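You operate a simulated robot arm through the tools that you are given. There is no shell and no other tool. Be economical: measure what you need, move in short steps, check, and stop when the job is done.

Carry out the task below with a simulated robot arm. There is one attempt and no reset: what you move stays moved.

TASK
Clamp the red board under the tall clamp, beside the yellow peg.
Fine: first put the peg in the hole by that clamp; bring the board back against the clamp's base, then shut the clamp on it.

Only the result counts: the job must be done as asked and must still hold three seconds after the hand-in. Knocking over, shifting, dropping, spilling or breaking anything else fails it.

THE ROBOT
A 7-joint arm with a two-finger parallel gripper on a trunk, on a base that drives. Base frame: it is fixed to the floor where the robot stands at the start and does not move with it; the origin is under the middle of the robot, x ahead of it, y to its left, z up; the surface under the hand at the start is at about z = 950. Lengths are in mm, angles in degrees, forces in N, time in s.
With the tool pointing down near the work surface it reaches from about 280 to 720 mm from the robot's upright axis, wherever it stands. Its first joint turns from -166.0 to 166.0 degrees. Places, roughly: hole by the tall clamp [600, -100, 900]; short clamp [800, -400, 1100]; table top under the tall clamp [600, -200, 1000]; tall clamp [800, -200, 1100]. Payload 3.43 kg.
The tool frame sits at the grasp point between the pads (the TCP): z along the fingers, y along the line on which they close. The tips reach 34 mm beyond it. The gripper opens to 128 mm. The fingers are 24 mm wide and 12 mm thick; the gripper's body (48 by 130 mm) begins 96 mm behind the TCP.
Orientation is that of the tool frame in the base frame, as a unit quaternion [x, y, z, w]. With the fingers straight down and closing along the base's y, the tool's x points along the base's -x, its y along +y and its z along -z.

THE INTERFACE
- The arm moves only by the tool drive_tool. Its argument "series" is text: rows parted by semicolons, each of 7 numbers parted by spaces: the shift along the base's x, y, z in units of 25 mm (1.0 is 25 mm), then the turn, a rotation vector about the base's x, y, z in units of 5 degrees (1.0 is 5 degrees), then the finger opening in mm, from 0 to 128. In form: dx dy dz ax ay az grip; .... A call has 1 to 12 rows; each row shifts and turns the commanded pose from where the row before left it. A call with a number of a shift or a turn outside -1 to 1 is refused whole. Each row takes 0.2 s and may step no farther than 50 mm and 8.6 degrees from the row before; otherwise, or with a gripper value out of range, the whole call is refused. A pose out of reach is approached as far as the arm can. The call stops where the force on the tool passes 90 N (or 10 N more than at its start, if that is more) or the arm is blocked; 0.2 s more then pass. The fingers move at their own pace (about 108 mm/s each) and stop on an object; they squeeze with about 29 N. The grip force told is the motor's: it shows also when the fingers shut on nothing. Time passes only in rows, and 0.2 s behind the last, so rows that do not move let the fingers close. The reply holds the time, the measured pose of the TCP, the force on the tool along the base axes, the opening and the grip force, in the units named above and with some noise, with the torque about the TCP (base axes, N m) and any sound that the robot's microphone picked up.
- Cameras (640 x 400 px; columns grow to the right, rows downward): "scene" is now at [-2.7, 115.3, 1551.1]; the picture's right is [-0.25, -0.97, 0.00], its down [-0.51, 0.13, -0.85] and it looks along [0.83, -0.21, -0.52] (base axes); focal length 252 px, centre (320, 200). "wrist" rides on the gripper at [76, -11, -160] in the tool frame; the picture's right is [0.15, 0.99, 0.00], its down [-0.88, 0.13, -0.46] and it looks along [-0.45, 0.07, 0.89] (tool axes); focal length 234 px, centre (320, 200). There is no depth. A picture from a camera that has moved, and an enlarged one, comes with that camera's place and axes in the base frame and with its lens.
- camera(camera): a new picture of that camera. No time passes.
- raise_lower(by): slides the trunk up (or, below 0, down) by that many mm; the arm and the scene camera ride with it, the base frame stays. It gives what a move gives, with no picture.
- drive_base(legs): drives the robot by 1 to 6 legs, each [ahead, left, turn to the left] in mm, mm and degrees, along the robot's own axes; the way and the turn of a leg run together, so that a leg with both is an arc; at most 1500 mm and 180 degrees a leg. The arm and the cameras ride along, it lands a little off, and it stops where it bumps. It gives what a move gives.
- pan_tilt(pan, tilt): turns the head with the scene camera to pan (to the left, within 86 degrees either way) and tilt (down, from -29 to 69), counted from straight ahead of the robot. It gives what a move gives.
- zoom(camera, box): a new picture of the part [left, top, right, bottom] of that camera's present view, enlarged. No time passes.
- sign_off(): hands the job in; it is judged then, once.

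Go step by step. Nothing tells you exact positions but the pictures and the camera data: compare them with the known pose of the tool, close in by small moves and look again before you grip or let go. The budget is 120 turns and 78 pictures, counting those below and the enlarged ones. Unless the task says otherwise, let go and move clear before handing in, and close with one line.

The tools are called after ">>>" as a command line: name --argument value ..., lists and objects as JSON in quotes. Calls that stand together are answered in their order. drive_tool: Moves the arm, as the interface text tells. Its arguments: {"type":"object","properties":{"series":{"type":"string"}},"required":["series"]} The other tools are called the same way: raise_lower (by) slides the trunk up or down; drive_base (legs) drives the base; pan_tilt (pan, tilt) turns the head that bears the scene camera; camera (camera) takes a picture; zoom (camera, box) takes an enlarged picture of a part of a camera's view; sign_off () hands the job in.

At the start:

```text
clock: 0.0
tool_pos: [422.5, 3.9, 1374.0]
orientation: [0.0, 1.0, 0.001, 0.0]
ft_force: [0.1, 0.5, 1.5]
moment: [-0.01, 0.0, 0.0]
opening: 128.0
grasp_force: 0.1
trunk travel left (down, up): [-250.0, 74.0]
robot x, y, heading: [-2.8, -2.4, -0.0]
head pan, tilt: [-14.4, 31.6]
```

scene: 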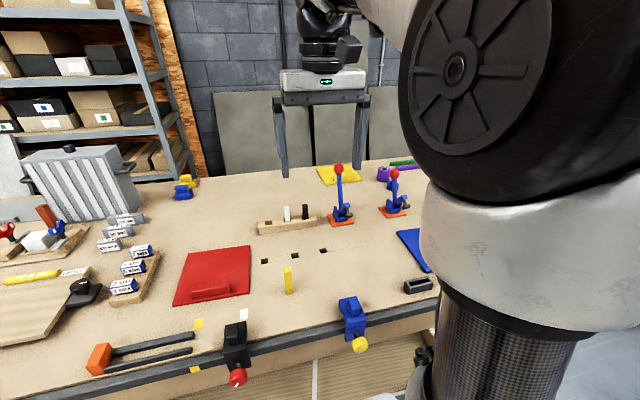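
wrist: 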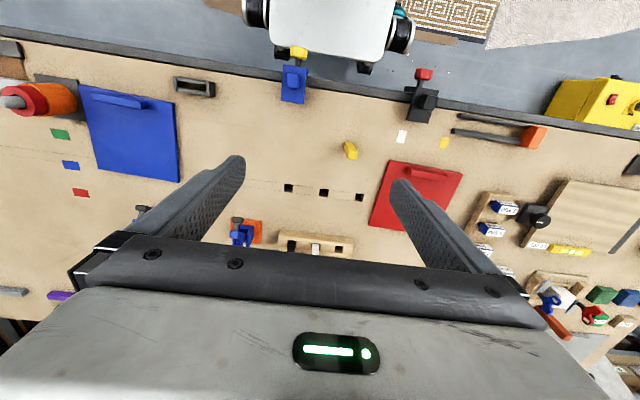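

I see the red board with a handle (left of centre), the yellow peg standing at about (482, 84), three holes, and the tall clamp near (816, -182). I'll enlarge the main parts before moving.

>>> zoom --camera "scene" --box '[250, 150, 430, 262]'

>>> zoom --camera "scene" --box '[160, 220, 340, 332]'

>>> zoom --camera "wrist" --box '[260, 110, 480, 247]'

```text
3.56 times, centred on (340, 206) of scene
camera zoom: at [-2.7, 115.3, 1551.1], right [-0.25, -0.97, 0.0], down [-0.51, 0.13, -0.85], along [0.83, -0.21, -0.52], focal length 898 px, centre (249, 179)
```

zoom: 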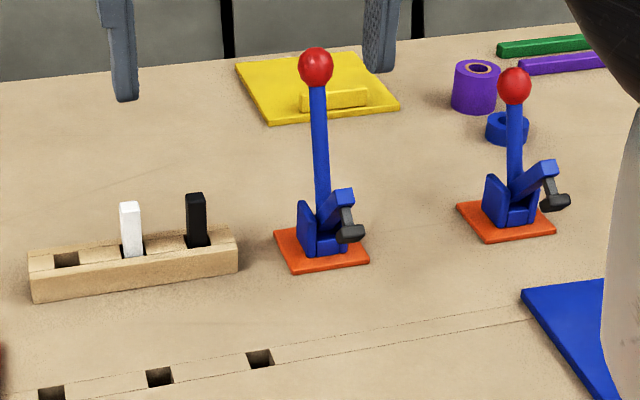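

```text
3.56 times, centred on (250, 276) of scene
camera zoom: at [-2.7, 115.3, 1551.1], right [-0.25, -0.97, 0.0], down [-0.51, 0.13, -0.85], along [0.83, -0.21, -0.52], focal length 898 px, centre (569, -70)
```

zoom: 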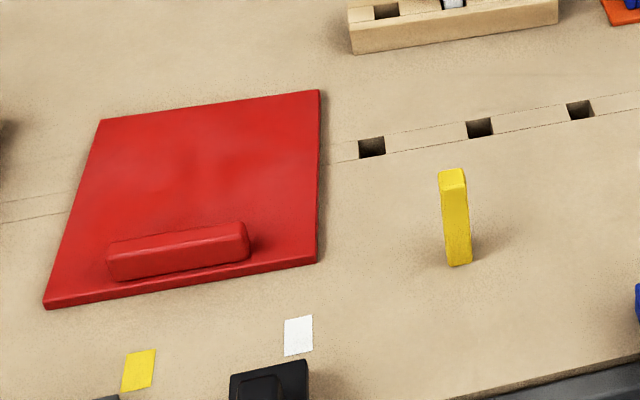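

```text
2.91 times, centred on (370, 178) of wrist
camera zoom: at [348.7, -5.7, 1533.5], right [-0.15, 0.99, 0.0], down [0.88, 0.13, 0.46], along [0.45, 0.07, -0.89], focal length 681 px, centre (174, 262)
```

zoom: 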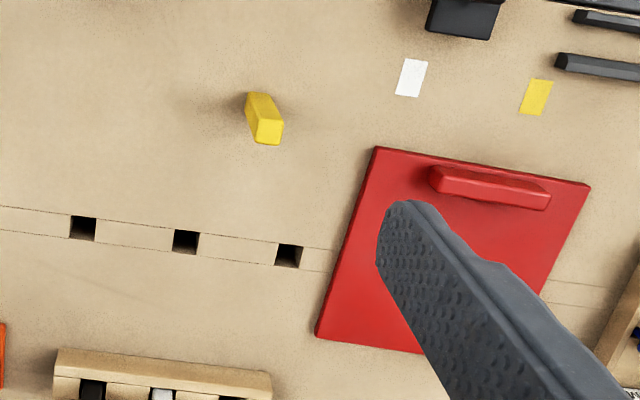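

The clamp base spans roughly x 751–828, y −127…−213, so the peg hole is the one near (632, −52). I'll start with the peg and come down to a viewing height above it.

>>> drive_tool --series "0.1 0.4 -0.8 0 0 0 128;0.1 0.4 -0.8 0 0 0 128;0.1 0.4 -0.8 0 0 0 128;0.1 0.4 -0.8 0 0 0 128;0.1 0.4 -0.8 0 0 0 128;0.1 0.4 -0.8 0 0 0 128;0.1 0.4 -0.8 0 0 0 128;0.1 0.4 -0.8 0 0 0 128"

>>> camera --camera "wrist"

>>> camera --camera "scene"

```text
clock: 1.8
tool_pos: [444.6, 84.6, 1212.8]
orientation: [0.0, 1.0, 0.0, 0.0]
ft_force: [-0.2, 0.4, 0.2]
moment: [-0.04, 0.01, 0.02]
opening: 127.9
grasp_force: 0.1
trunk travel left (down, up): [-250.0, 74.0]
robot x, y, heading: [1.9, 0.1, 0.3]
head pan, tilt: [-14.4, 31.6]
```

```text
72 pictures are left
camera wrist: at [370.7, 74.3, 1372.7], right [-0.15, 0.99, 0.0], down [0.88, 0.13, 0.46], along [0.45, 0.07, -0.89], focal length 234 px, centre (320, 200)
```

wrist: 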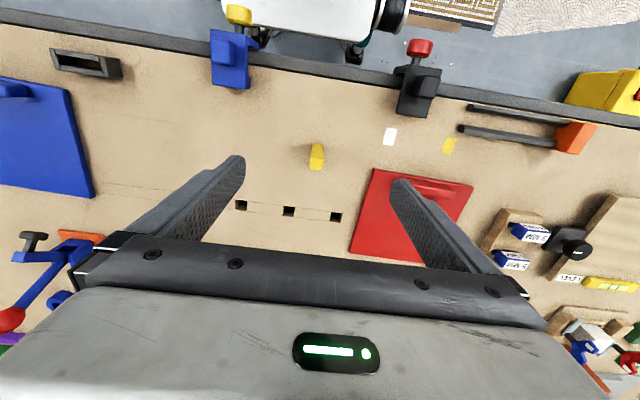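

```text
71 pictures are left
camera scene: at [-2.5, 115.3, 1551.1], right [-0.25, -0.97, 0.0], down [-0.51, 0.13, -0.85], along [0.83, -0.21, -0.52], focal length 252 px, centre (320, 200)
```

scene: 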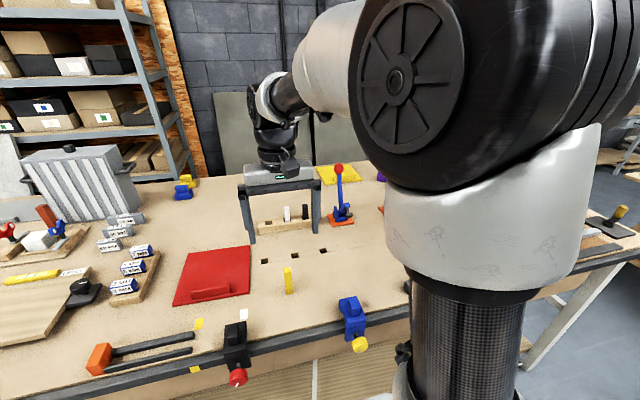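

The peg is roughly ahead of the hand. I'll enlarge it and the hole to fix positions and turn.

>>> zoom --camera "wrist" --box '[280, 125, 360, 175]'

>>> zoom --camera "wrist" --box '[220, 180, 360, 240]'

```text
8.00 times, centred on (320, 150) of wrist
camera zoom: at [370.7, 74.3, 1372.7], right [-0.15, 0.99, 0.0], down [0.88, 0.13, 0.46], along [0.45, 0.07, -0.89], focal length 1873 px, centre (320, 600)
```

zoom: 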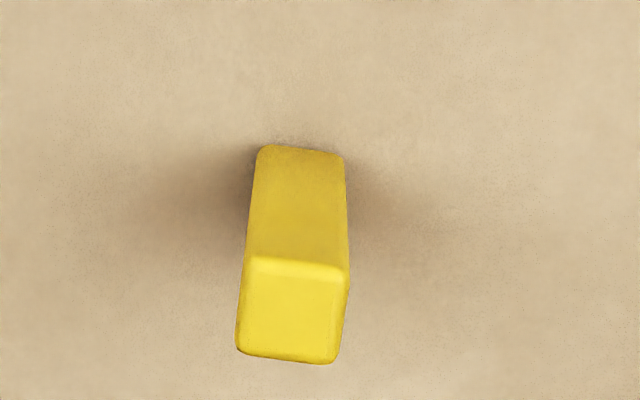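

```text
4.57 times, centred on (290, 210) of wrist
camera zoom: at [370.7, 74.3, 1372.7], right [-0.15, 0.99, 0.0], down [0.88, 0.13, 0.46], along [0.45, 0.07, -0.89], focal length 1070 px, centre (457, 154)
```

zoom: 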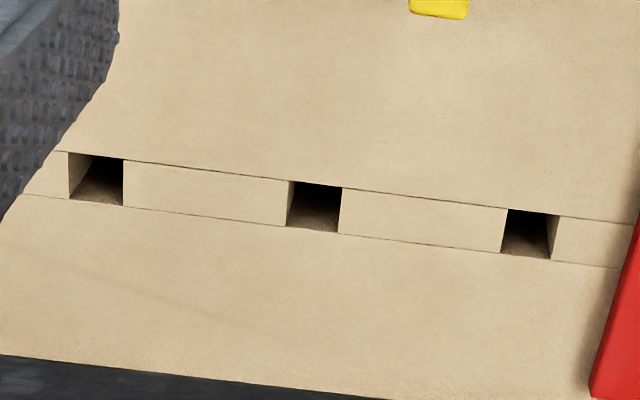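

The peg is about 19.5 mm square, aligned with the axes, centred at (481, 86.5) with its top near z 1038. The hole is about 24.5 mm square near (621, −51). I'll move over the peg and go down astride it.

>>> drive_tool --series "0.73 0.04 -0.4 0 0 0 80;0.73 0.04 -0.4 0 0 0 80;0 0 -0.9 0 0 0 80;0 0 -0.9 0 0 0 80;0 0 -0.9 0 0 0 80;0 0 -0.9 0 0 0 80"

>>> camera --camera "wrist"

```text
clock: 3.2
tool_pos: [478.9, 87.0, 1102.5]
orientation: [0.0, 1.0, 0.0, 0.0]
ft_force: [-0.4, -1.1, 0.0]
moment: [0.02, 0.01, 0.0]
opening: 79.7
grasp_force: 0.0
trunk travel left (down, up): [-250.0, 74.0]
robot x, y, heading: [-4.9, 0.2, 0.0]
head pan, tilt: [-14.4, 31.6]
```

```text
68 pictures are left
camera wrist: at [405.3, 77.3, 1262.9], right [-0.15, 0.99, 0.0], down [0.88, 0.13, 0.46], along [0.45, 0.07, -0.89], focal length 234 px, centre (320, 200)
```

wrist: 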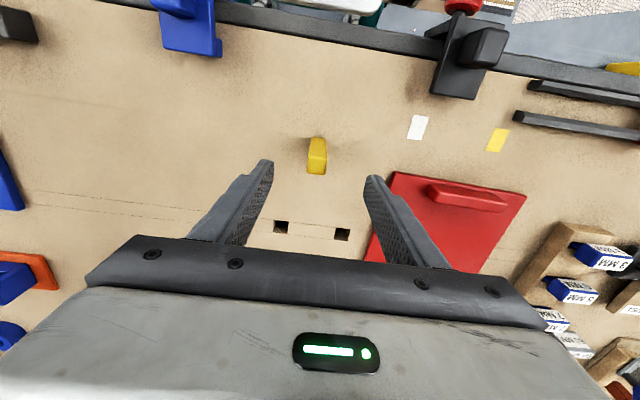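

The peg sits between the fingers. I'll go down to about z 1022 and close.

>>> drive_tool --series "0.08 0 -0.8 0 0 0 80;0 0 -0.8 0 0 0 80;0 0 -0.8 0 0 0 60;0 0 -0.8 0 0 0 50;0 0 0 0 0 0 50"

>>> camera --camera "wrist"

```text
clock: 4.4
tool_pos: [481.7, 86.2, 1022.5]
orientation: [0.0, 1.0, 0.0, 0.0]
ft_force: [1.0, -0.5, 0.1]
moment: [-0.02, -0.01, 0.0]
opening: 50.1
grasp_force: 0.0
trunk travel left (down, up): [-250.0, 74.0]
robot x, y, heading: [1.3, 2.1, -0.2]
head pan, tilt: [-14.4, 31.6]
```

```text
67 pictures are left
camera wrist: at [407.1, 76.9, 1183.2], right [-0.15, 0.99, 0.0], down [0.88, 0.13, 0.46], along [0.45, 0.07, -0.89], focal length 234 px, centre (320, 200)
```

wrist: 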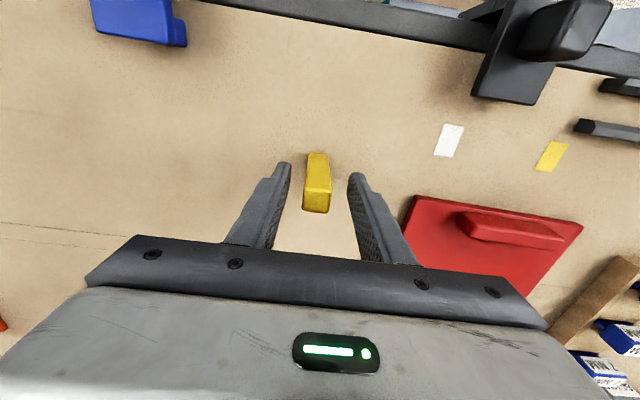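

Peg is centred between the pads. Closing on it, then lifting.

>>> drive_tool --series "0 0 0 0 0 0 30;0 0 0 0 0 0 10;0 0 0 0 0 0 10;0 0 0 0 0 0 10;0 0 0.5 0 0 0 10;0 0 0.9 0 0 0 10;0 0 0.9 0 0 0 10;0 0 0.9 0 0 0 10"

>>> camera --camera "wrist"

```text
clock: 6.2
tool_pos: [481.3, 86.8, 1103.8]
orientation: [-0.001, 1.0, 0.0, 0.001]
ft_force: [-0.1, 0.4, -0.1]
moment: [0.0, 0.02, -0.02]
opening: 19.4
grasp_force: 29.2
trunk travel left (down, up): [-250.0, 74.0]
robot x, y, heading: [2.2, -1.5, 0.1]
head pan, tilt: [-14.4, 31.6]
```

```text
66 pictures are left
camera wrist: at [406.7, 76.0, 1264.2], right [-0.15, 0.99, 0.0], down [0.88, 0.13, 0.46], along [0.45, 0.07, -0.89], focal length 234 px, centre (320, 200)
```

wrist: 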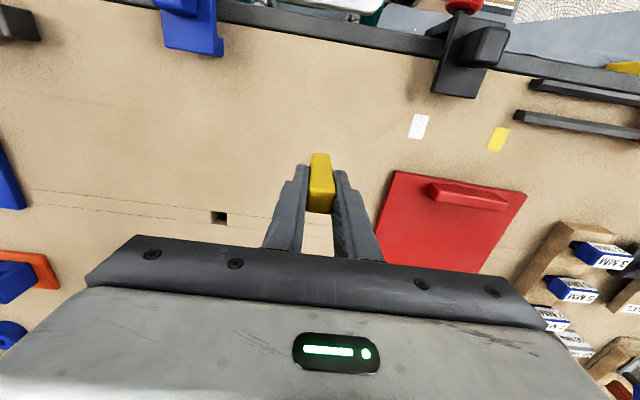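

The peg is held (19.4 mm). I'll move near the hole but stop short to one side, so I can measure it before lining up.

>>> drive_tool --series "0.7 -0.33 0 0 0 0 10;0.7 -0.33 0 0 0 0 10;0.7 -0.33 0 0 0 0 10;0.7 -0.33 0 0 0 0 10;0.7 -0.33 0 0 0 0 10;0.7 -0.33 0 0 0 0 10;0.7 -0.33 0 0 0 0 10;0.68 -0.33 0 0 0 0 10;0 0 0 0 0 0 10"

>>> camera --camera "wrist"

```text
clock: 8.2
tool_pos: [621.5, 20.9, 1103.9]
orientation: [-0.001, 1.0, 0.0, 0.0]
ft_force: [0.4, 0.1, 0.4]
moment: [0.01, 0.0, -0.01]
opening: 19.0
grasp_force: 28.5
trunk travel left (down, up): [-250.0, 74.0]
robot x, y, heading: [-0.9, -2.3, 0.1]
head pan, tilt: [-14.4, 31.6]
```

```text
65 pictures are left
camera wrist: at [546.9, 11.1, 1263.4], right [-0.15, 0.99, 0.0], down [0.88, 0.13, 0.46], along [0.45, 0.07, -0.89], focal length 234 px, centre (320, 200)
```

wrist: 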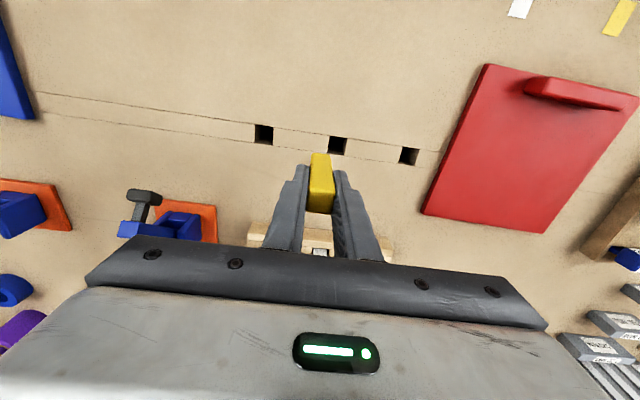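

The hole by the tall clamp is the leftmost of the three in this view. I'll enlarge it together with the peg bottom.

>>> zoom --camera "wrist" --box '[240, 110, 340, 172]'

>>> zoom --camera "wrist" --box '[80, 150, 260, 262]'

```text
6.40 times, centred on (290, 141) of wrist
camera zoom: at [546.9, 11.1, 1263.4], right [-0.15, 0.99, 0.0], down [0.88, 0.13, 0.46], along [0.45, 0.07, -0.89], focal length 1499 px, centre (512, 578)
```

zoom: 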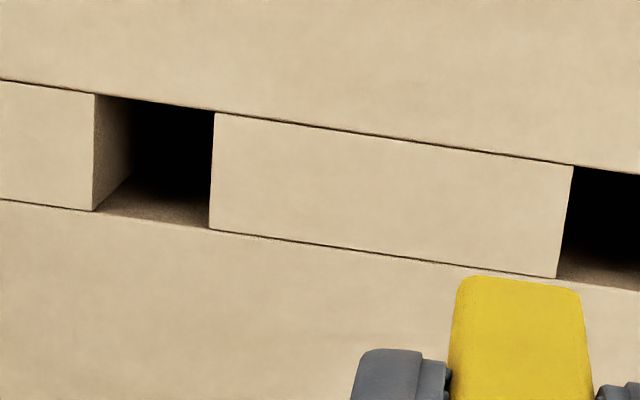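

```text
3.56 times, centred on (170, 206) of wrist
camera zoom: at [546.9, 11.1, 1263.4], right [-0.15, 0.99, 0.0], down [0.88, 0.13, 0.46], along [0.45, 0.07, -0.89], focal length 833 px, centre (853, 179)
```

zoom: 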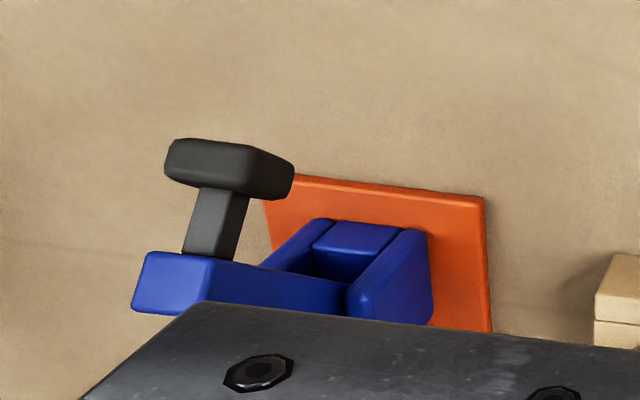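

Hole centre is at about (621.3, −52.3), 24 mm square; relative to the peg that is dx −1, dy −74.7. I'll shift over and lower to just above the table, then check.

>>> drive_tool --series "-0.04 -0.75 0 0 0 0 10;0 -0.75 0 0 0 0 10;0 -0.75 0 0 0 0 10;0 -0.74 0 0 0 0 10;0 0 -0.7 0 0 0 10;0 0 -0.7 0 0 0 10;0 0 -0.7 0 0 0 10;0 0 -0.6 0 0 0 10;0 0 0 0 0 0 10"

>>> zoom --camera "wrist" --box '[270, 110, 370, 172]'

>>> zoom --camera "scene" --box '[280, 210, 370, 266]'

```text
clock: 10.2
tool_pos: [617.8, -53.3, 1035.0]
orientation: [0.001, 1.0, 0.0, 0.0]
ft_force: [0.1, 0.5, -0.7]
moment: [0.0, -0.02, 0.01]
opening: 19.1
grasp_force: 28.9
trunk travel left (down, up): [-250.0, 74.0]
robot x, y, heading: [-1.7, 2.8, -0.0]
head pan, tilt: [-14.4, 31.6]
```

```text
6.40 times, centred on (320, 141) of wrist
camera zoom: at [544.3, -63.5, 1195.7], right [-0.15, 0.99, 0.0], down [0.88, 0.13, 0.46], along [0.45, 0.07, -0.89], focal length 1499 px, centre (320, 578)
```

zoom: 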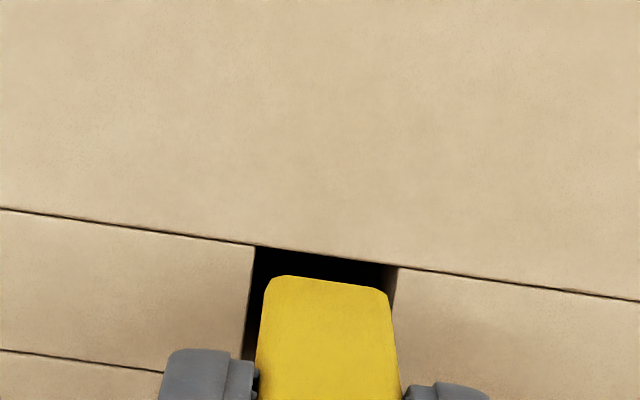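

```text
7.11 times, centred on (325, 238) of scene
camera zoom: at [-2.6, 115.3, 1551.1], right [-0.25, -0.97, 0.0], down [-0.51, 0.13, -0.85], along [0.83, -0.21, -0.52], focal length 1795 px, centre (284, -70)
```

zoom: 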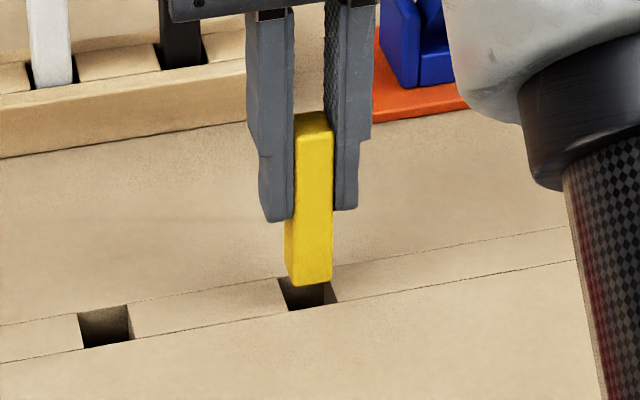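

The peg's bottom lies within the hole outline on all measured sides (about 2 mm margin). I'll lower it carefully.

>>> drive_tool --series "0.02 0 -0.3 0 0 0 10;0 0 -0.3 0 0 0 10;0 0 -0.3 0 0 0 10;0 0 -0.3 0 0 0 10"

>>> zoom --camera "wrist" --box '[270, 110, 370, 172]'

```text
clock: 11.2
tool_pos: [619.5, -52.9, 1006.0]
orientation: [0.0, 1.0, 0.0, 0.0]
ft_force: [-1.0, 0.2, -0.7]
moment: [0.01, -0.03, 0.0]
opening: 18.9
grasp_force: 28.9
trunk travel left (down, up): [-250.0, 74.0]
robot x, y, heading: [-3.0, 1.9, -0.1]
head pan, tilt: [-14.4, 31.6]
```

```text
6.40 times, centred on (320, 141) of wrist
camera zoom: at [545.8, -63.3, 1166.1], right [-0.15, 0.99, 0.0], down [0.88, 0.13, 0.46], along [0.45, 0.07, -0.89], focal length 1499 px, centre (320, 578)
```

zoom: 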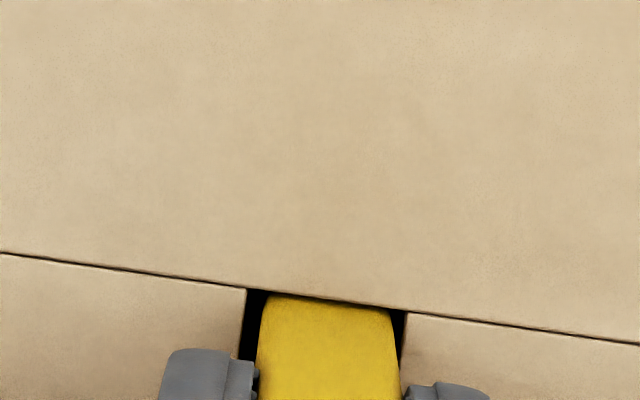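

It has gone about 16 mm into the hole with no force. Lowering further until it rests or the tips near the table.

>>> drive_tool --series "0 0 -0.2 0 0 0 10;0 0 -0.2 0 0 0 10;0 0 -0.2 0 0 0 10;0 0 0 0 0 0 10"

>>> zoom --camera "wrist" --box '[270, 110, 370, 172]'

>>> zoom --camera "scene" --box '[280, 210, 370, 266]'

```text
clock: 12.2
tool_pos: [619.8, -53.6, 991.9]
orientation: [0.0, 1.0, 0.0, 0.001]
ft_force: [-0.1, -0.3, 0.3]
moment: [-0.01, 0.02, 0.0]
opening: 19.2
grasp_force: 28.3
trunk travel left (down, up): [-250.0, 74.0]
robot x, y, heading: [-0.1, 5.5, 0.2]
head pan, tilt: [-14.4, 31.6]
```

```text
6.40 times, centred on (320, 141) of wrist
camera zoom: at [545.4, -63.6, 1151.7], right [-0.15, 0.99, 0.0], down [0.88, 0.13, 0.46], along [0.45, 0.07, -0.89], focal length 1499 px, centre (320, 578)
```

zoom: 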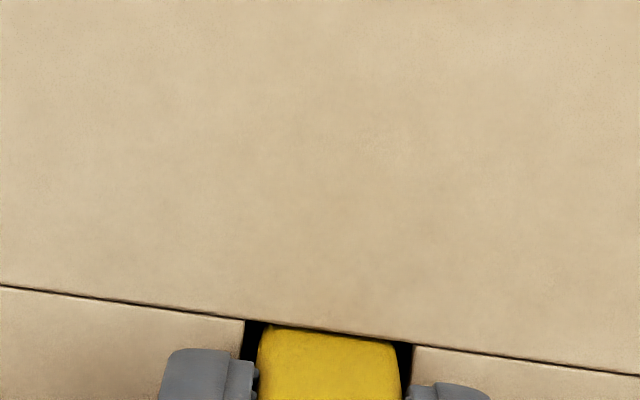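

```text
7.11 times, centred on (325, 238) of scene
camera zoom: at [-2.6, 115.3, 1551.1], right [-0.25, -0.97, 0.0], down [-0.51, 0.13, -0.85], along [0.83, -0.21, -0.52], focal length 1795 px, centre (284, -70)
```

zoom: 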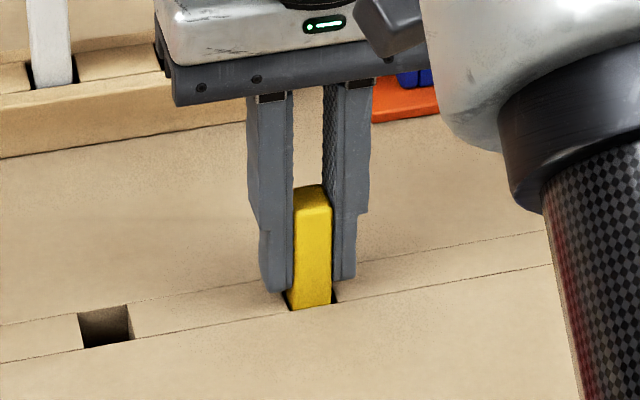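

The peg is about 30 mm in. I'll release it just enough, then look.

>>> drive_tool --series "0 0 -0.15 0 0 0 10;0 0 0 0 0 0 24;0 0 0 0 0 0 34;0 0 0 0 0 0 40;0 0 0.8 0 0 0 40;0 0 0.9 0 0 0 40;0 0 0.9 0 0 0 40;0 0 0.9 0 0 0 40"

>>> zoom --camera "wrist" --box '[250, 100, 390, 188]'

>>> zoom --camera "scene" --box '[270, 150, 440, 266]'

```text
clock: 14.0
tool_pos: [621.0, -54.1, 1076.3]
orientation: [0.0, 1.0, 0.0, 0.0]
ft_force: [-0.1, 0.3, 0.0]
moment: [-0.01, -0.03, -0.01]
opening: 39.7
grasp_force: 0.1
trunk travel left (down, up): [-250.0, 74.0]
robot x, y, heading: [-1.2, -1.8, -0.1]
head pan, tilt: [-14.4, 31.6]
```

```text
4.55 times, centred on (320, 144) of wrist
camera zoom: at [546.7, -63.7, 1236.5], right [-0.15, 0.99, 0.0], down [0.88, 0.13, 0.46], along [0.45, 0.07, -0.89], focal length 1064 px, centre (320, 454)
```

zoom: 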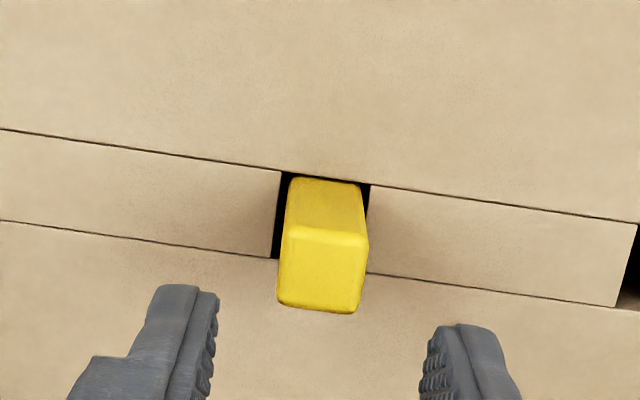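

```text
3.45 times, centred on (355, 208) of scene
camera zoom: at [-2.7, 115.3, 1551.1], right [-0.25, -0.97, 0.0], down [-0.51, 0.13, -0.85], along [0.83, -0.21, -0.52], focal length 870 px, centre (199, 172)
```

zoom: 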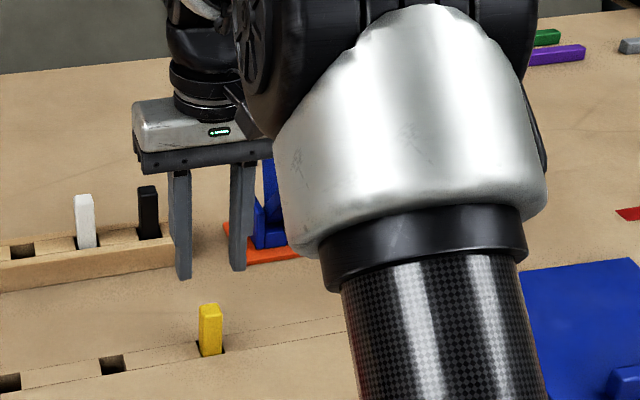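

The peg stands in the hole with about 50 mm showing. Now I'll go over to the red board's handle, and look down on it.

>>> drive_tool --series "0 0 1 0 0 0 60;0 0.5 1 0 0 0 100;-0.4 1 0.5 0 0 0 128;-0.4 1 0 0 0 0 128;-0.4 1 0 0 0 0 128;-0.4 1 0 0 0 0 128;-0.4 1 0 0 0 0 128;-0.4 1 0 0 0 0 128;-0.4 1 0 0 0 0 128;-0.4 1 0 0 0 0 128;-0.4 1 0 0 0 0 128;-0.4 1 0 0 0 0 128"

>>> drive_tool --series "-0.5 1 0 0 0 0 128;-0.5 1 0 0 0 0 128;-0.5 1 0 0 0 0 128;0 0.3 0 0 0 0 128;0 0 0 0 0 0 128"

>>> camera --camera "wrist"

>>> camera --camera "scene"

```text
clock: 16.6
tool_pos: [520.9, 208.1, 1137.8]
orientation: [0.0, 1.0, 0.0, -0.001]
ft_force: [-0.7, 0.6, -0.6]
moment: [0.01, 0.04, -0.01]
opening: 128.1
grasp_force: 0.0
trunk travel left (down, up): [-250.0, 74.0]
robot x, y, heading: [-0.8, -0.5, 0.1]
head pan, tilt: [-14.4, 31.6]
```

```text
clock: 17.8
tool_pos: [484.5, 289.3, 1137.9]
orientation: [0.001, 1.0, 0.0, 0.0]
ft_force: [-0.2, -0.1, 0.4]
moment: [0.0, -0.03, 0.0]
opening: 127.9
grasp_force: 0.1
trunk travel left (down, up): [-250.0, 74.0]
robot x, y, heading: [-0.5, -1.2, -0.1]
head pan, tilt: [-14.4, 31.6]
```

```text
55 pictures are left
camera wrist: at [409.5, 280.3, 1297.2], right [-0.15, 0.99, 0.0], down [0.88, 0.13, 0.46], along [0.45, 0.07, -0.89], focal length 234 px, centre (320, 200)
```

wrist: 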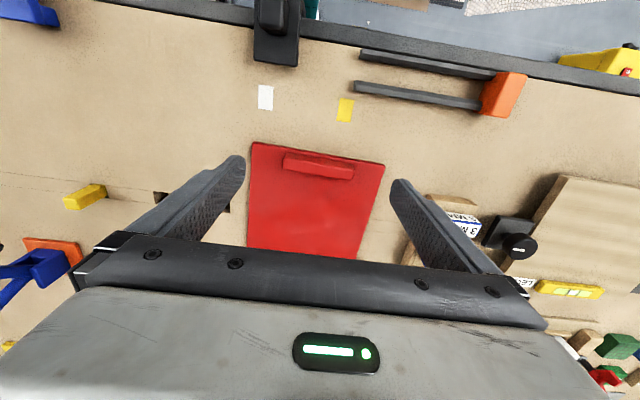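

```text
54 pictures are left
camera scene: at [-2.6, 115.3, 1551.1], right [-0.25, -0.97, 0.0], down [-0.51, 0.13, -0.85], along [0.83, -0.21, -0.52], focal length 252 px, centre (320, 200)
```

scene: 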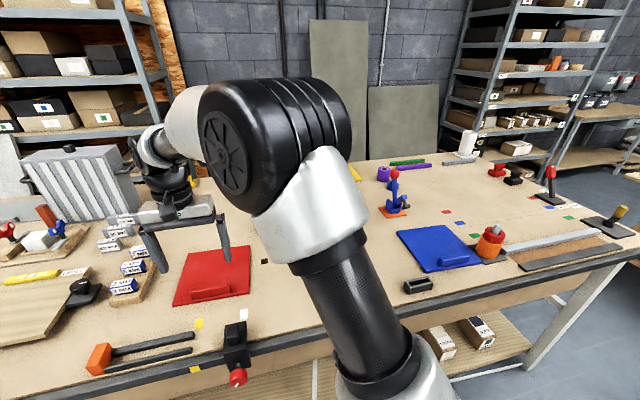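

The board and its handle are visible. I'll enlarge to get the board's edges and the nearby vise and hammer positions.

>>> zoom --camera "wrist" --box '[240, 130, 400, 230]'

>>> zoom --camera "wrist" --box '[0, 0, 400, 130]'

```text
4.00 times, centred on (320, 180) of wrist
camera zoom: at [409.5, 280.3, 1297.2], right [-0.15, 0.99, 0.0], down [0.88, 0.13, 0.46], along [0.45, 0.07, -0.89], focal length 937 px, centre (320, 280)
```

zoom: 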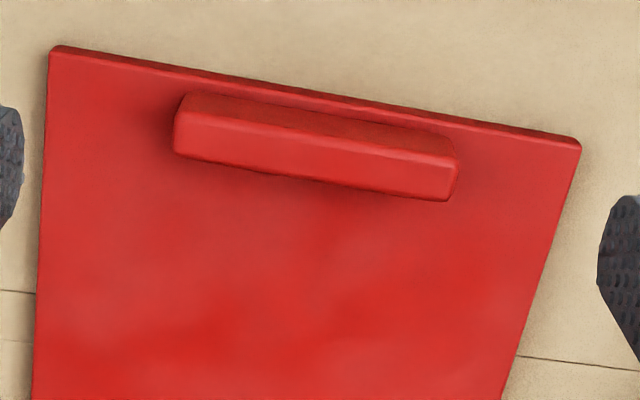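

```text
1.60 times, centred on (200, 65) of wrist
camera zoom: at [409.5, 280.3, 1297.2], right [-0.15, 0.99, 0.0], down [0.88, 0.13, 0.46], along [0.45, 0.07, -0.89], focal length 375 px, centre (512, 416)
```

zoom: 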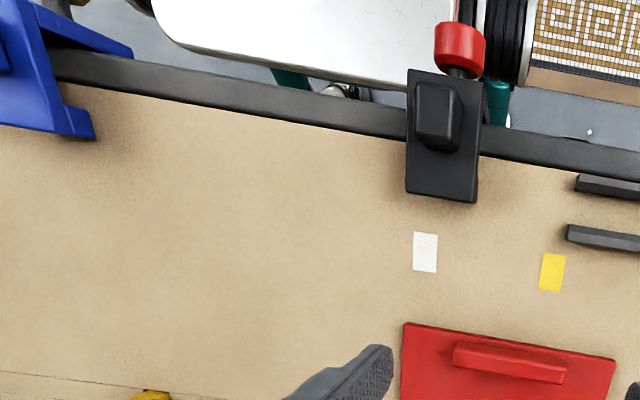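

The board is about 200 mm square, turned about −1.4°, with its handle spanning x 511–528, y 246–345, about 23 mm tall. I'll come down astride the handle's ends, closing along y.

>>> drive_tool --series "0.7 0.13 -0.5 0 0 0 128;0.7 0.12 -0.8 0 0 0 128;0 0 -0.9 0 0 0 128;0 0 -0.9 0 0 0 128;0 0 -0.9 0 0 0 128;0 0 -0.8 0 0 0 128;0 0 0 0 0 0 128"

>>> camera --camera "wrist"

>>> zoom --camera "scene" --box '[140, 200, 300, 312]'

```text
clock: 19.4
tool_pos: [518.5, 296.1, 1016.6]
orientation: [0.0, 1.0, 0.0, 0.0]
ft_force: [0.3, -0.7, 1.0]
moment: [-0.01, -0.05, 0.0]
opening: 127.9
grasp_force: 0.1
trunk travel left (down, up): [-250.0, 74.0]
robot x, y, heading: [0.2, 1.4, 0.0]
head pan, tilt: [-14.4, 31.6]
```

```text
51 pictures are left
camera wrist: at [444.8, 286.1, 1177.3], right [-0.15, 0.99, 0.0], down [0.88, 0.13, 0.46], along [0.45, 0.07, -0.89], focal length 234 px, centre (320, 200)
```

wrist: 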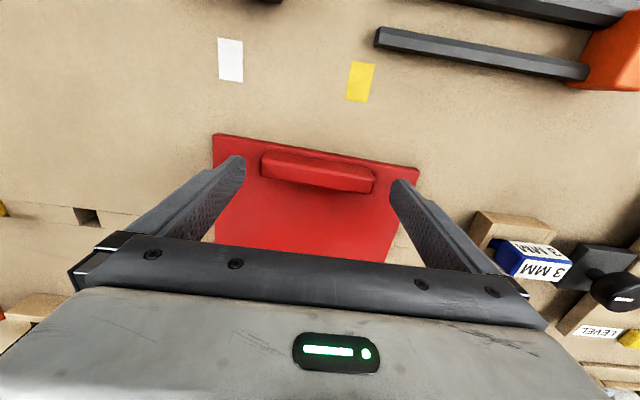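

```text
3.57 times, centred on (220, 256) of scene
camera zoom: at [-2.6, 115.3, 1551.1], right [-0.25, -0.97, 0.0], down [-0.51, 0.13, -0.85], along [0.83, -0.21, -0.52], focal length 902 px, centre (677, 0)
```

zoom: 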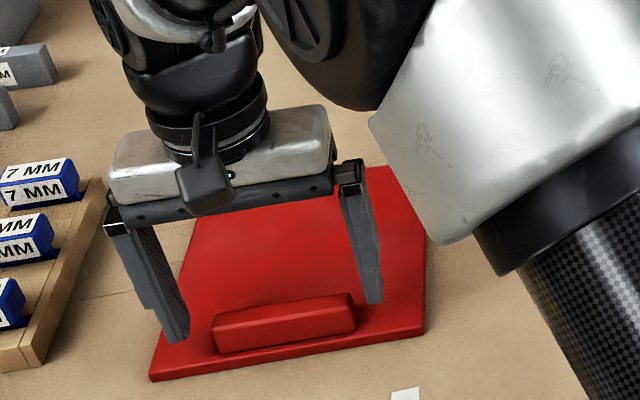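

Alignment with the handle matches. Lowering the last 16 mm and closing on the handle's ends.

>>> drive_tool --series "0 0 -0.35 0 0 0 128;0 0 -0.3 0 0 0 128;0 0 0 0 0 0 115;0 0 0 0 0 0 105;0 0 0 0 0 0 95;0 0 0 0 0 0 90;0 0 0 0 0 0 90"

>>> camera --camera "wrist"

```text
clock: 21.0
tool_pos: [518.2, 297.3, 1001.5]
orientation: [0.0, 1.0, 0.001, 0.0]
ft_force: [-0.6, -0.5, 0.0]
moment: [-0.2, 0.08, -0.08]
opening: 100.0
grasp_force: 29.6
trunk travel left (down, up): [-250.0, 74.0]
robot x, y, heading: [-3.5, 0.8, 0.0]
head pan, tilt: [-14.4, 31.6]
```

```text
49 pictures are left
camera wrist: at [443.9, 286.5, 1161.8], right [-0.15, 0.99, 0.0], down [0.88, 0.13, 0.46], along [0.45, 0.07, -0.89], focal length 234 px, centre (320, 200)
```

wrist: 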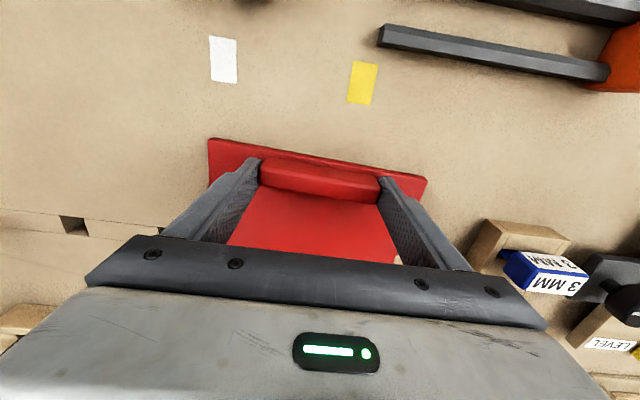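

The handle is gripped (100 mm). A small test lift will tell me the board's weight and whether it hinges.

>>> drive_tool --series "0 0 0.3 0 0 0 90;0 0 0.4 0 0 0 90;0 0 0.5 0 0 0 90;0 0 0 0 0 0 90"

>>> zoom --camera "scene" --box '[140, 200, 300, 312]'

```text
clock: 22.0
tool_pos: [518.9, 297.4, 1031.8]
orientation: [0.0, 1.0, 0.0, 0.0]
ft_force: [0.1, 0.0, -3.2]
moment: [-0.01, 0.23, -0.01]
opening: 100.2
grasp_force: 28.9
trunk travel left (down, up): [-250.0, 74.0]
robot x, y, heading: [-1.4, 1.7, -0.0]
head pan, tilt: [-14.4, 31.6]
```

```text
3.57 times, centred on (220, 256) of scene
camera zoom: at [-2.4, 115.4, 1551.1], right [-0.25, -0.97, 0.0], down [-0.51, 0.13, -0.85], along [0.83, -0.21, -0.52], focal length 902 px, centre (677, 0)
```

zoom: 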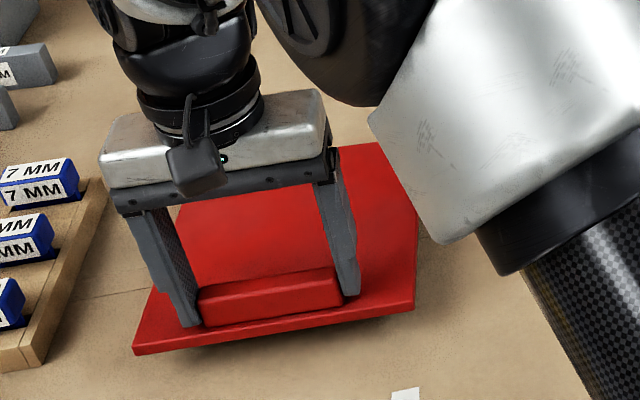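

The whole board weighs only about 3.2 N and seems to be lifting level with a steady torque. I'll raise it more and check whether it stays level.

>>> drive_tool --series "0 0 0.5 0 0 0 90;0 0 0.6 0 0 0 90;0 0 0.6 0 0 0 90;0 0 0.5 0 0 0 90;0 0 0 0 0 0 90;0 0 0 0 0 0 90"

>>> camera --camera "scene"

>>> camera --camera "wrist"

```text
clock: 23.4
tool_pos: [519.0, 297.5, 1086.7]
orientation: [0.0, 1.0, -0.001, 0.0]
ft_force: [0.7, 0.8, -3.3]
moment: [-0.03, 0.26, -0.01]
opening: 99.9
grasp_force: 29.3
trunk travel left (down, up): [-250.0, 74.0]
robot x, y, heading: [1.4, 0.2, -0.2]
head pan, tilt: [-14.4, 31.6]
```

```text
47 pictures are left
camera scene: at [-2.4, 115.4, 1551.1], right [-0.25, -0.97, 0.0], down [-0.51, 0.13, -0.85], along [0.83, -0.21, -0.52], focal length 252 px, centre (320, 200)
```

scene: 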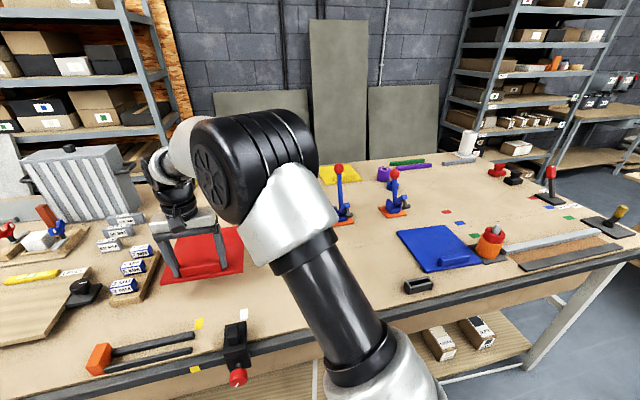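

```text
46 pictures are left
camera wrist: at [444.5, 288.1, 1247.2], right [-0.15, 0.99, 0.0], down [0.88, 0.13, 0.46], along [0.45, 0.07, -0.89], focal length 234 px, centre (320, 200)
```

wrist: 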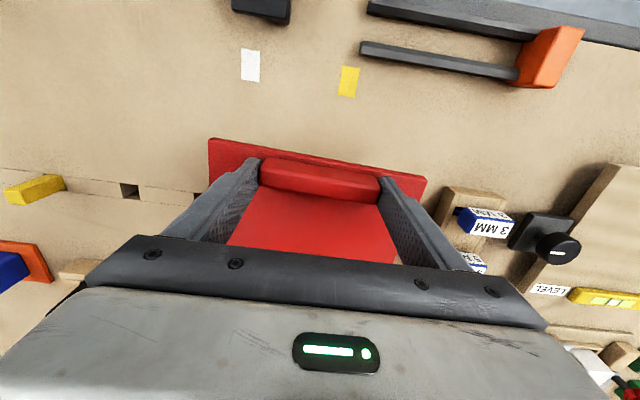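

The board hangs level and firm in the grip. I'll lift a bit more, draw it back toward the robot, and carry it right, well above the peg.

>>> drive_tool --series "-0.2 0 0.4 0 0 0 90;-0.4 -0.3 0.4 0 0 0 90;-0.4 -0.5 0 0 0 0 90;-0.4 -0.7 0 0 0 0 90;-0.4 -0.8 0 0 0 0 90;-0.3 -0.8 0 0 0 0 90;-0.3 -0.8 0 0 0 0 90;0 -0.8 0 0 0 0 90;0 -0.8 0 0 0 0 90;0 -0.8 0 0 0 0 90;0 -0.8 0 0 0 0 90;0 -0.8 0 0 0 0 90"

>>> camera --camera "scene"

```text
clock: 26.0
tool_pos: [458.3, 98.2, 1106.4]
orientation: [0.001, 1.0, 0.0, 0.0]
ft_force: [-0.4, -0.3, -3.2]
moment: [0.01, 0.25, -0.03]
opening: 100.1
grasp_force: 28.8
trunk travel left (down, up): [-250.0, 74.0]
robot x, y, heading: [-1.0, 0.4, -0.2]
head pan, tilt: [-14.4, 31.6]
```

```text
45 pictures are left
camera scene: at [-2.4, 115.2, 1551.1], right [-0.25, -0.97, 0.0], down [-0.51, 0.13, -0.85], along [0.83, -0.21, -0.52], focal length 252 px, centre (320, 200)
```

scene: 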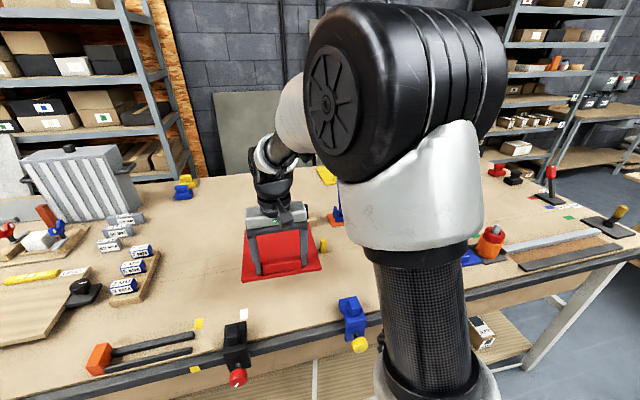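

The carry is steady. Continuing to the right of the peg, still high.

>>> drive_tool --series "0 -0.95 0 0 0 0 90;0 -0.95 0 0 0 0 90;0 -0.95 0 0 0 0 90;0 -0.95 0 0 0 0 90;0 -0.95 0 0 0 0 90;0 -0.95 0 0 0 0 90;0 -0.95 0 0 0 0 90;0 -0.95 0 0 0 0 90;0 -0.95 0 0 0 0 90;0 -0.95 0 0 0 0 90;0 -0.9 0 0 0 0 90;0 -0.8 0 0 0 0 90"

>>> camera --camera "wrist"

>>> camera --camera "scene"

```text
clock: 28.6
tool_pos: [457.3, -183.6, 1106.7]
orientation: [-0.001, 1.0, -0.001, 0.0]
ft_force: [0.6, 0.7, -3.9]
moment: [0.0, 0.25, 0.0]
opening: 100.2
grasp_force: 29.2
trunk travel left (down, up): [-250.0, 74.0]
robot x, y, heading: [3.9, 3.1, -0.1]
head pan, tilt: [-14.4, 31.6]
```

```text
44 pictures are left
camera wrist: at [382.9, -192.3, 1266.7], right [-0.15, 0.99, 0.0], down [0.88, 0.13, 0.46], along [0.45, 0.07, -0.89], focal length 234 px, centre (320, 200)
```

wrist: 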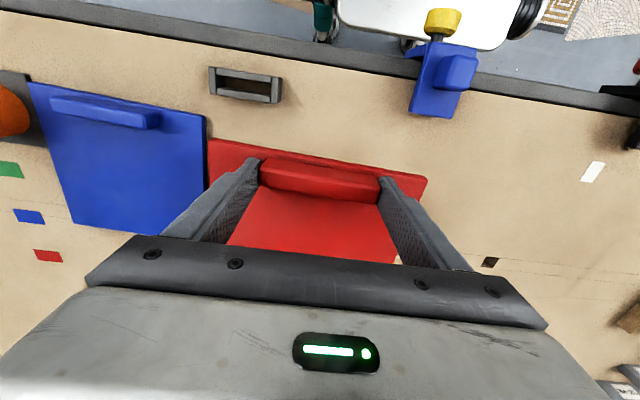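

```text
43 pictures are left
camera scene: at [-2.4, 115.0, 1551.1], right [-0.25, -0.97, 0.0], down [-0.51, 0.13, -0.85], along [0.83, -0.21, -0.52], focal length 252 px, centre (320, 200)
```

scene: 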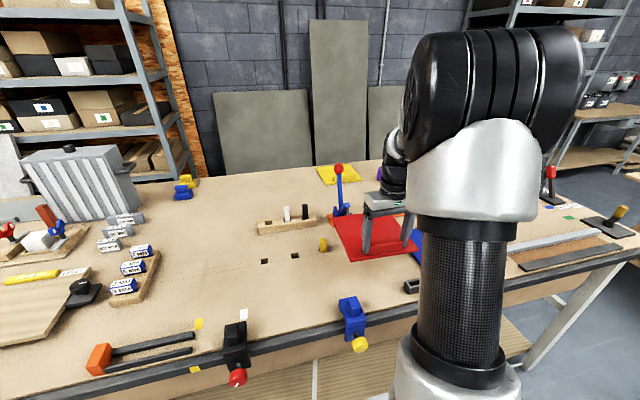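

The board is now right of the peg with about 20 mm spare, and the blue board is clear too. Lowering toward the table.

>>> drive_tool --series "0 0 -0.7 0 0 0 90;0 0 -0.8 0 0 0 90;0 0 -0.8 0 0 0 90;0 0 -0.8 0 0 0 90;0 0 -0.6 0 0 0 90;0 0 0 0 0 0 90"

>>> camera --camera "scene"

>>> camera --camera "wrist"

```text
clock: 30.0
tool_pos: [459.1, -180.8, 1013.4]
orientation: [-0.001, 1.0, 0.0, 0.0]
ft_force: [0.4, 0.0, -2.9]
moment: [0.01, 0.25, -0.04]
opening: 100.0
grasp_force: 28.7
trunk travel left (down, up): [-250.0, 74.0]
robot x, y, heading: [-1.4, 0.4, -0.1]
head pan, tilt: [-14.4, 31.6]
```

```text
42 pictures are left
camera scene: at [-2.4, 115.2, 1551.1], right [-0.25, -0.97, 0.0], down [-0.51, 0.13, -0.85], along [0.83, -0.21, -0.52], focal length 252 px, centre (320, 200)
```

scene: 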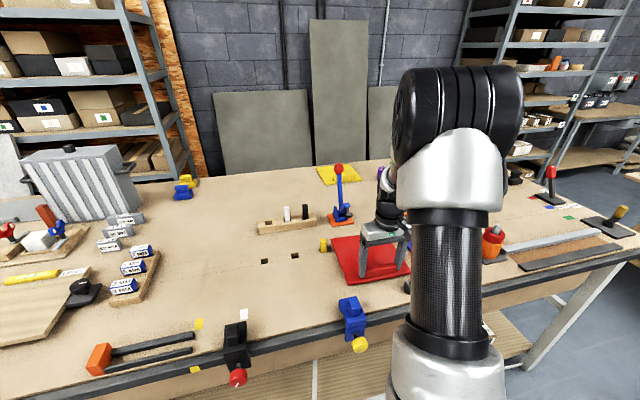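

```text
41 pictures are left
camera wrist: at [384.6, -191.1, 1173.7], right [-0.15, 0.99, 0.0], down [0.88, 0.13, 0.46], along [0.45, 0.07, -0.89], focal length 234 px, centre (320, 200)
```

wrist: 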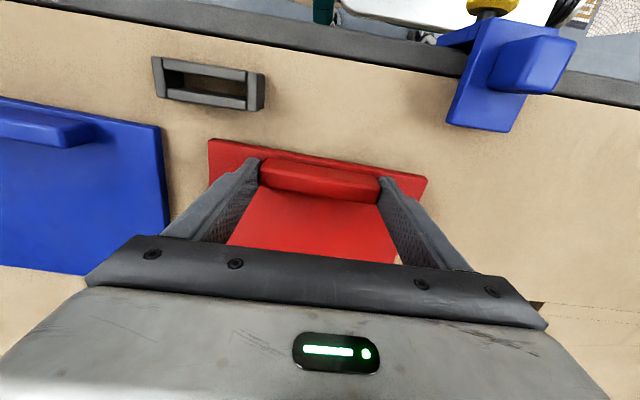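

Nearly down; setting the board lightly on the table, then checking the gap to the peg.

>>> drive_tool --series "0 0 -0.2 0 0 0 90;0 0 -0.2 0 0 0 90;0 0 -0.06 0 0 0 90;0 0 0 0 0 0 90"

>>> zoom --camera "scene" --box '[300, 190, 410, 290]'

```text
clock: 31.0
tool_pos: [457.6, -181.3, 1003.8]
orientation: [0.001, 1.0, 0.0, 0.0]
ft_force: [-0.9, -0.8, 0.3]
moment: [0.3, -0.38, 0.0]
opening: 100.1
grasp_force: 29.0
trunk travel left (down, up): [-250.0, 74.0]
robot x, y, heading: [4.0, 2.1, -0.1]
head pan, tilt: [-14.4, 31.6]
```

```text
4.00 times, centred on (355, 240) of scene
camera zoom: at [-2.7, 115.2, 1551.1], right [-0.25, -0.97, 0.0], down [-0.51, 0.13, -0.85], along [0.83, -0.21, -0.52], focal length 1010 px, centre (180, 40)
```

zoom: 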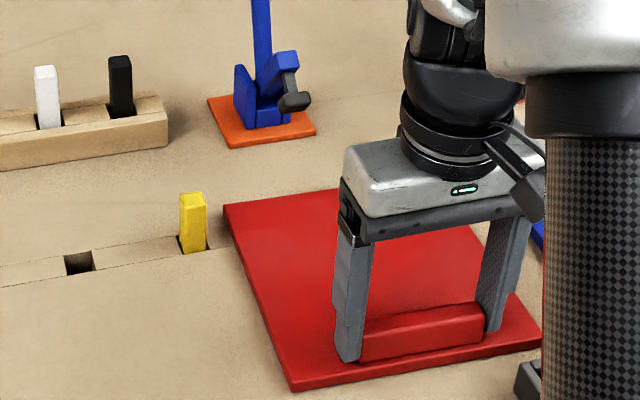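

Down on the table; the board is still about −1.9° turned, and its left edge is about 20 mm from the peg. I'll lift a few mm, square it, bring it next to the peg and forward, short of the clamp base.

>>> drive_tool --series "0 0 0.25 0 0 0 90;0 0.2 0 0 0 0.2 90;0 0.25 0 0 0 0.18 90;0 0.23 0 0 0 0 90;0 0 0 0 0 0 90"

>>> zoom --camera "scene" --box '[300, 190, 410, 290]'

```text
clock: 32.2
tool_pos: [457.8, -163.1, 1008.3]
orientation: [-0.017, 1.0, 0.0, 0.0]
ft_force: [0.5, 0.0, -2.8]
moment: [-0.02, 0.26, -0.03]
opening: 99.7
grasp_force: 28.6
trunk travel left (down, up): [-250.0, 74.0]
robot x, y, heading: [-3.4, -0.1, -0.2]
head pan, tilt: [-14.4, 31.6]
```

```text
4.00 times, centred on (355, 240) of scene
camera zoom: at [-2.4, 115.2, 1551.1], right [-0.25, -0.97, 0.0], down [-0.51, 0.13, -0.85], along [0.83, -0.21, -0.52], focal length 1010 px, centre (180, 40)
```

zoom: 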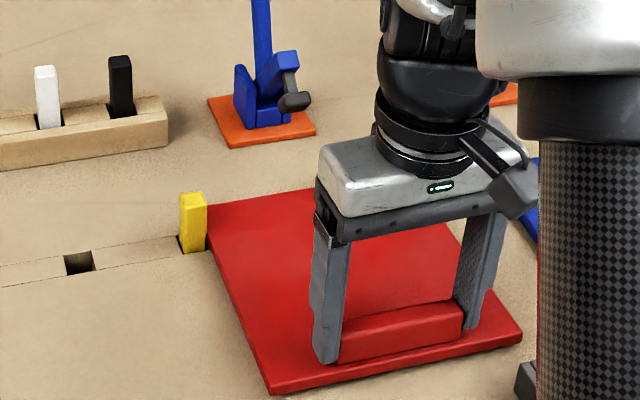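

There's clearance beside the peg. Moving forward about 80 mm under the raised clamp foot, stopping short of the base.

>>> drive_tool --series "0.5 0 0 0 0 0 90;0.7 0 0 0 0 0 90;0.7 0 0 0 0 0 90;0.7 0 0 0 0 0 90;0.5 0 0 0 0 0 90;0 0 0 0 0 0 90"

>>> zoom --camera "scene" --box '[300, 180, 410, 280]'

>>> camera --camera "wrist"

```text
clock: 33.6
tool_pos: [534.8, -163.2, 1009.1]
orientation: [-0.017, 1.0, 0.0, 0.001]
ft_force: [0.5, 1.1, -3.7]
moment: [0.0, 0.27, 0.0]
opening: 100.0
grasp_force: 29.0
trunk travel left (down, up): [-250.0, 74.0]
robot x, y, heading: [2.0, 2.3, 0.3]
head pan, tilt: [-14.4, 31.6]
```

```text
4.00 times, centred on (355, 230) of scene
camera zoom: at [-2.3, 115.2, 1551.1], right [-0.25, -0.97, 0.0], down [-0.51, 0.13, -0.85], along [0.83, -0.21, -0.52], focal length 1010 px, centre (180, 80)
```

zoom: 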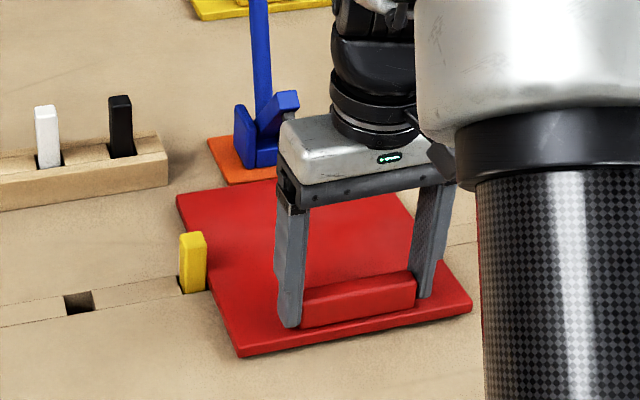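

```text
37 pictures are left
camera wrist: at [461.1, -176.1, 1168.4], right [-0.18, 0.98, 0.0], down [0.88, 0.16, 0.46], along [0.45, 0.08, -0.89], focal length 234 px, centre (320, 200)
```

wrist: 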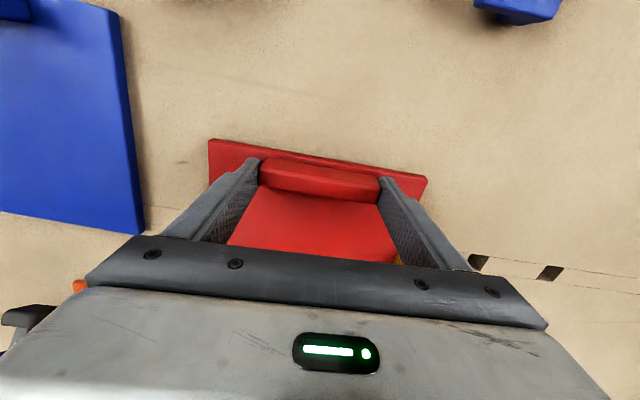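

The board is now square, about 3 mm from the peg and 20–25 mm short of the clamp base. Lowering onto the table and sliding forward slowly.

>>> drive_tool --series "0 0 -0.15 0 0 0 90;0 0 -0.1 0 0 0 90;0.2 0 0 0 0 0 90;0.2 0 0 0 0 0 90;0.2 0 0 0 0 0 90;0 0 0 0 0 0 90"

>>> zoom --camera "scene" --box '[300, 180, 410, 280]'

```text
clock: 35.0
tool_pos: [548.6, -164.7, 1002.8]
orientation: [-0.016, 1.0, 0.0, -0.001]
ft_force: [-9.9, 0.2, 3.0]
moment: [-0.54, -0.29, -0.46]
opening: 100.0
grasp_force: 29.3
trunk travel left (down, up): [-250.0, 74.0]
robot x, y, heading: [-0.1, 1.8, -0.0]
head pan, tilt: [-14.4, 31.6]
```

```text
4.00 times, centred on (355, 230) of scene
camera zoom: at [-4.0, 115.4, 1551.1], right [-0.25, -0.97, 0.0], down [-0.51, 0.13, -0.85], along [0.83, -0.21, -0.52], focal length 1010 px, centre (180, 80)
```

zoom: 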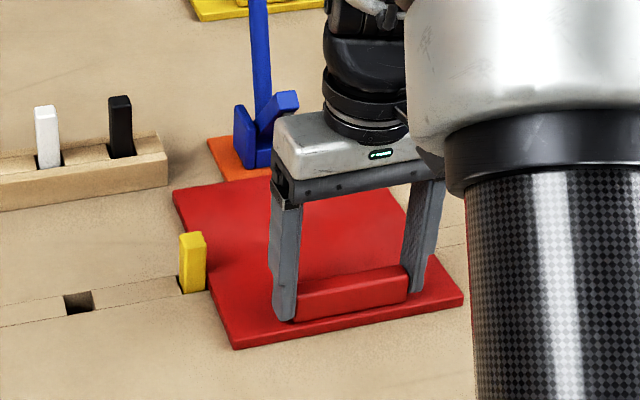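

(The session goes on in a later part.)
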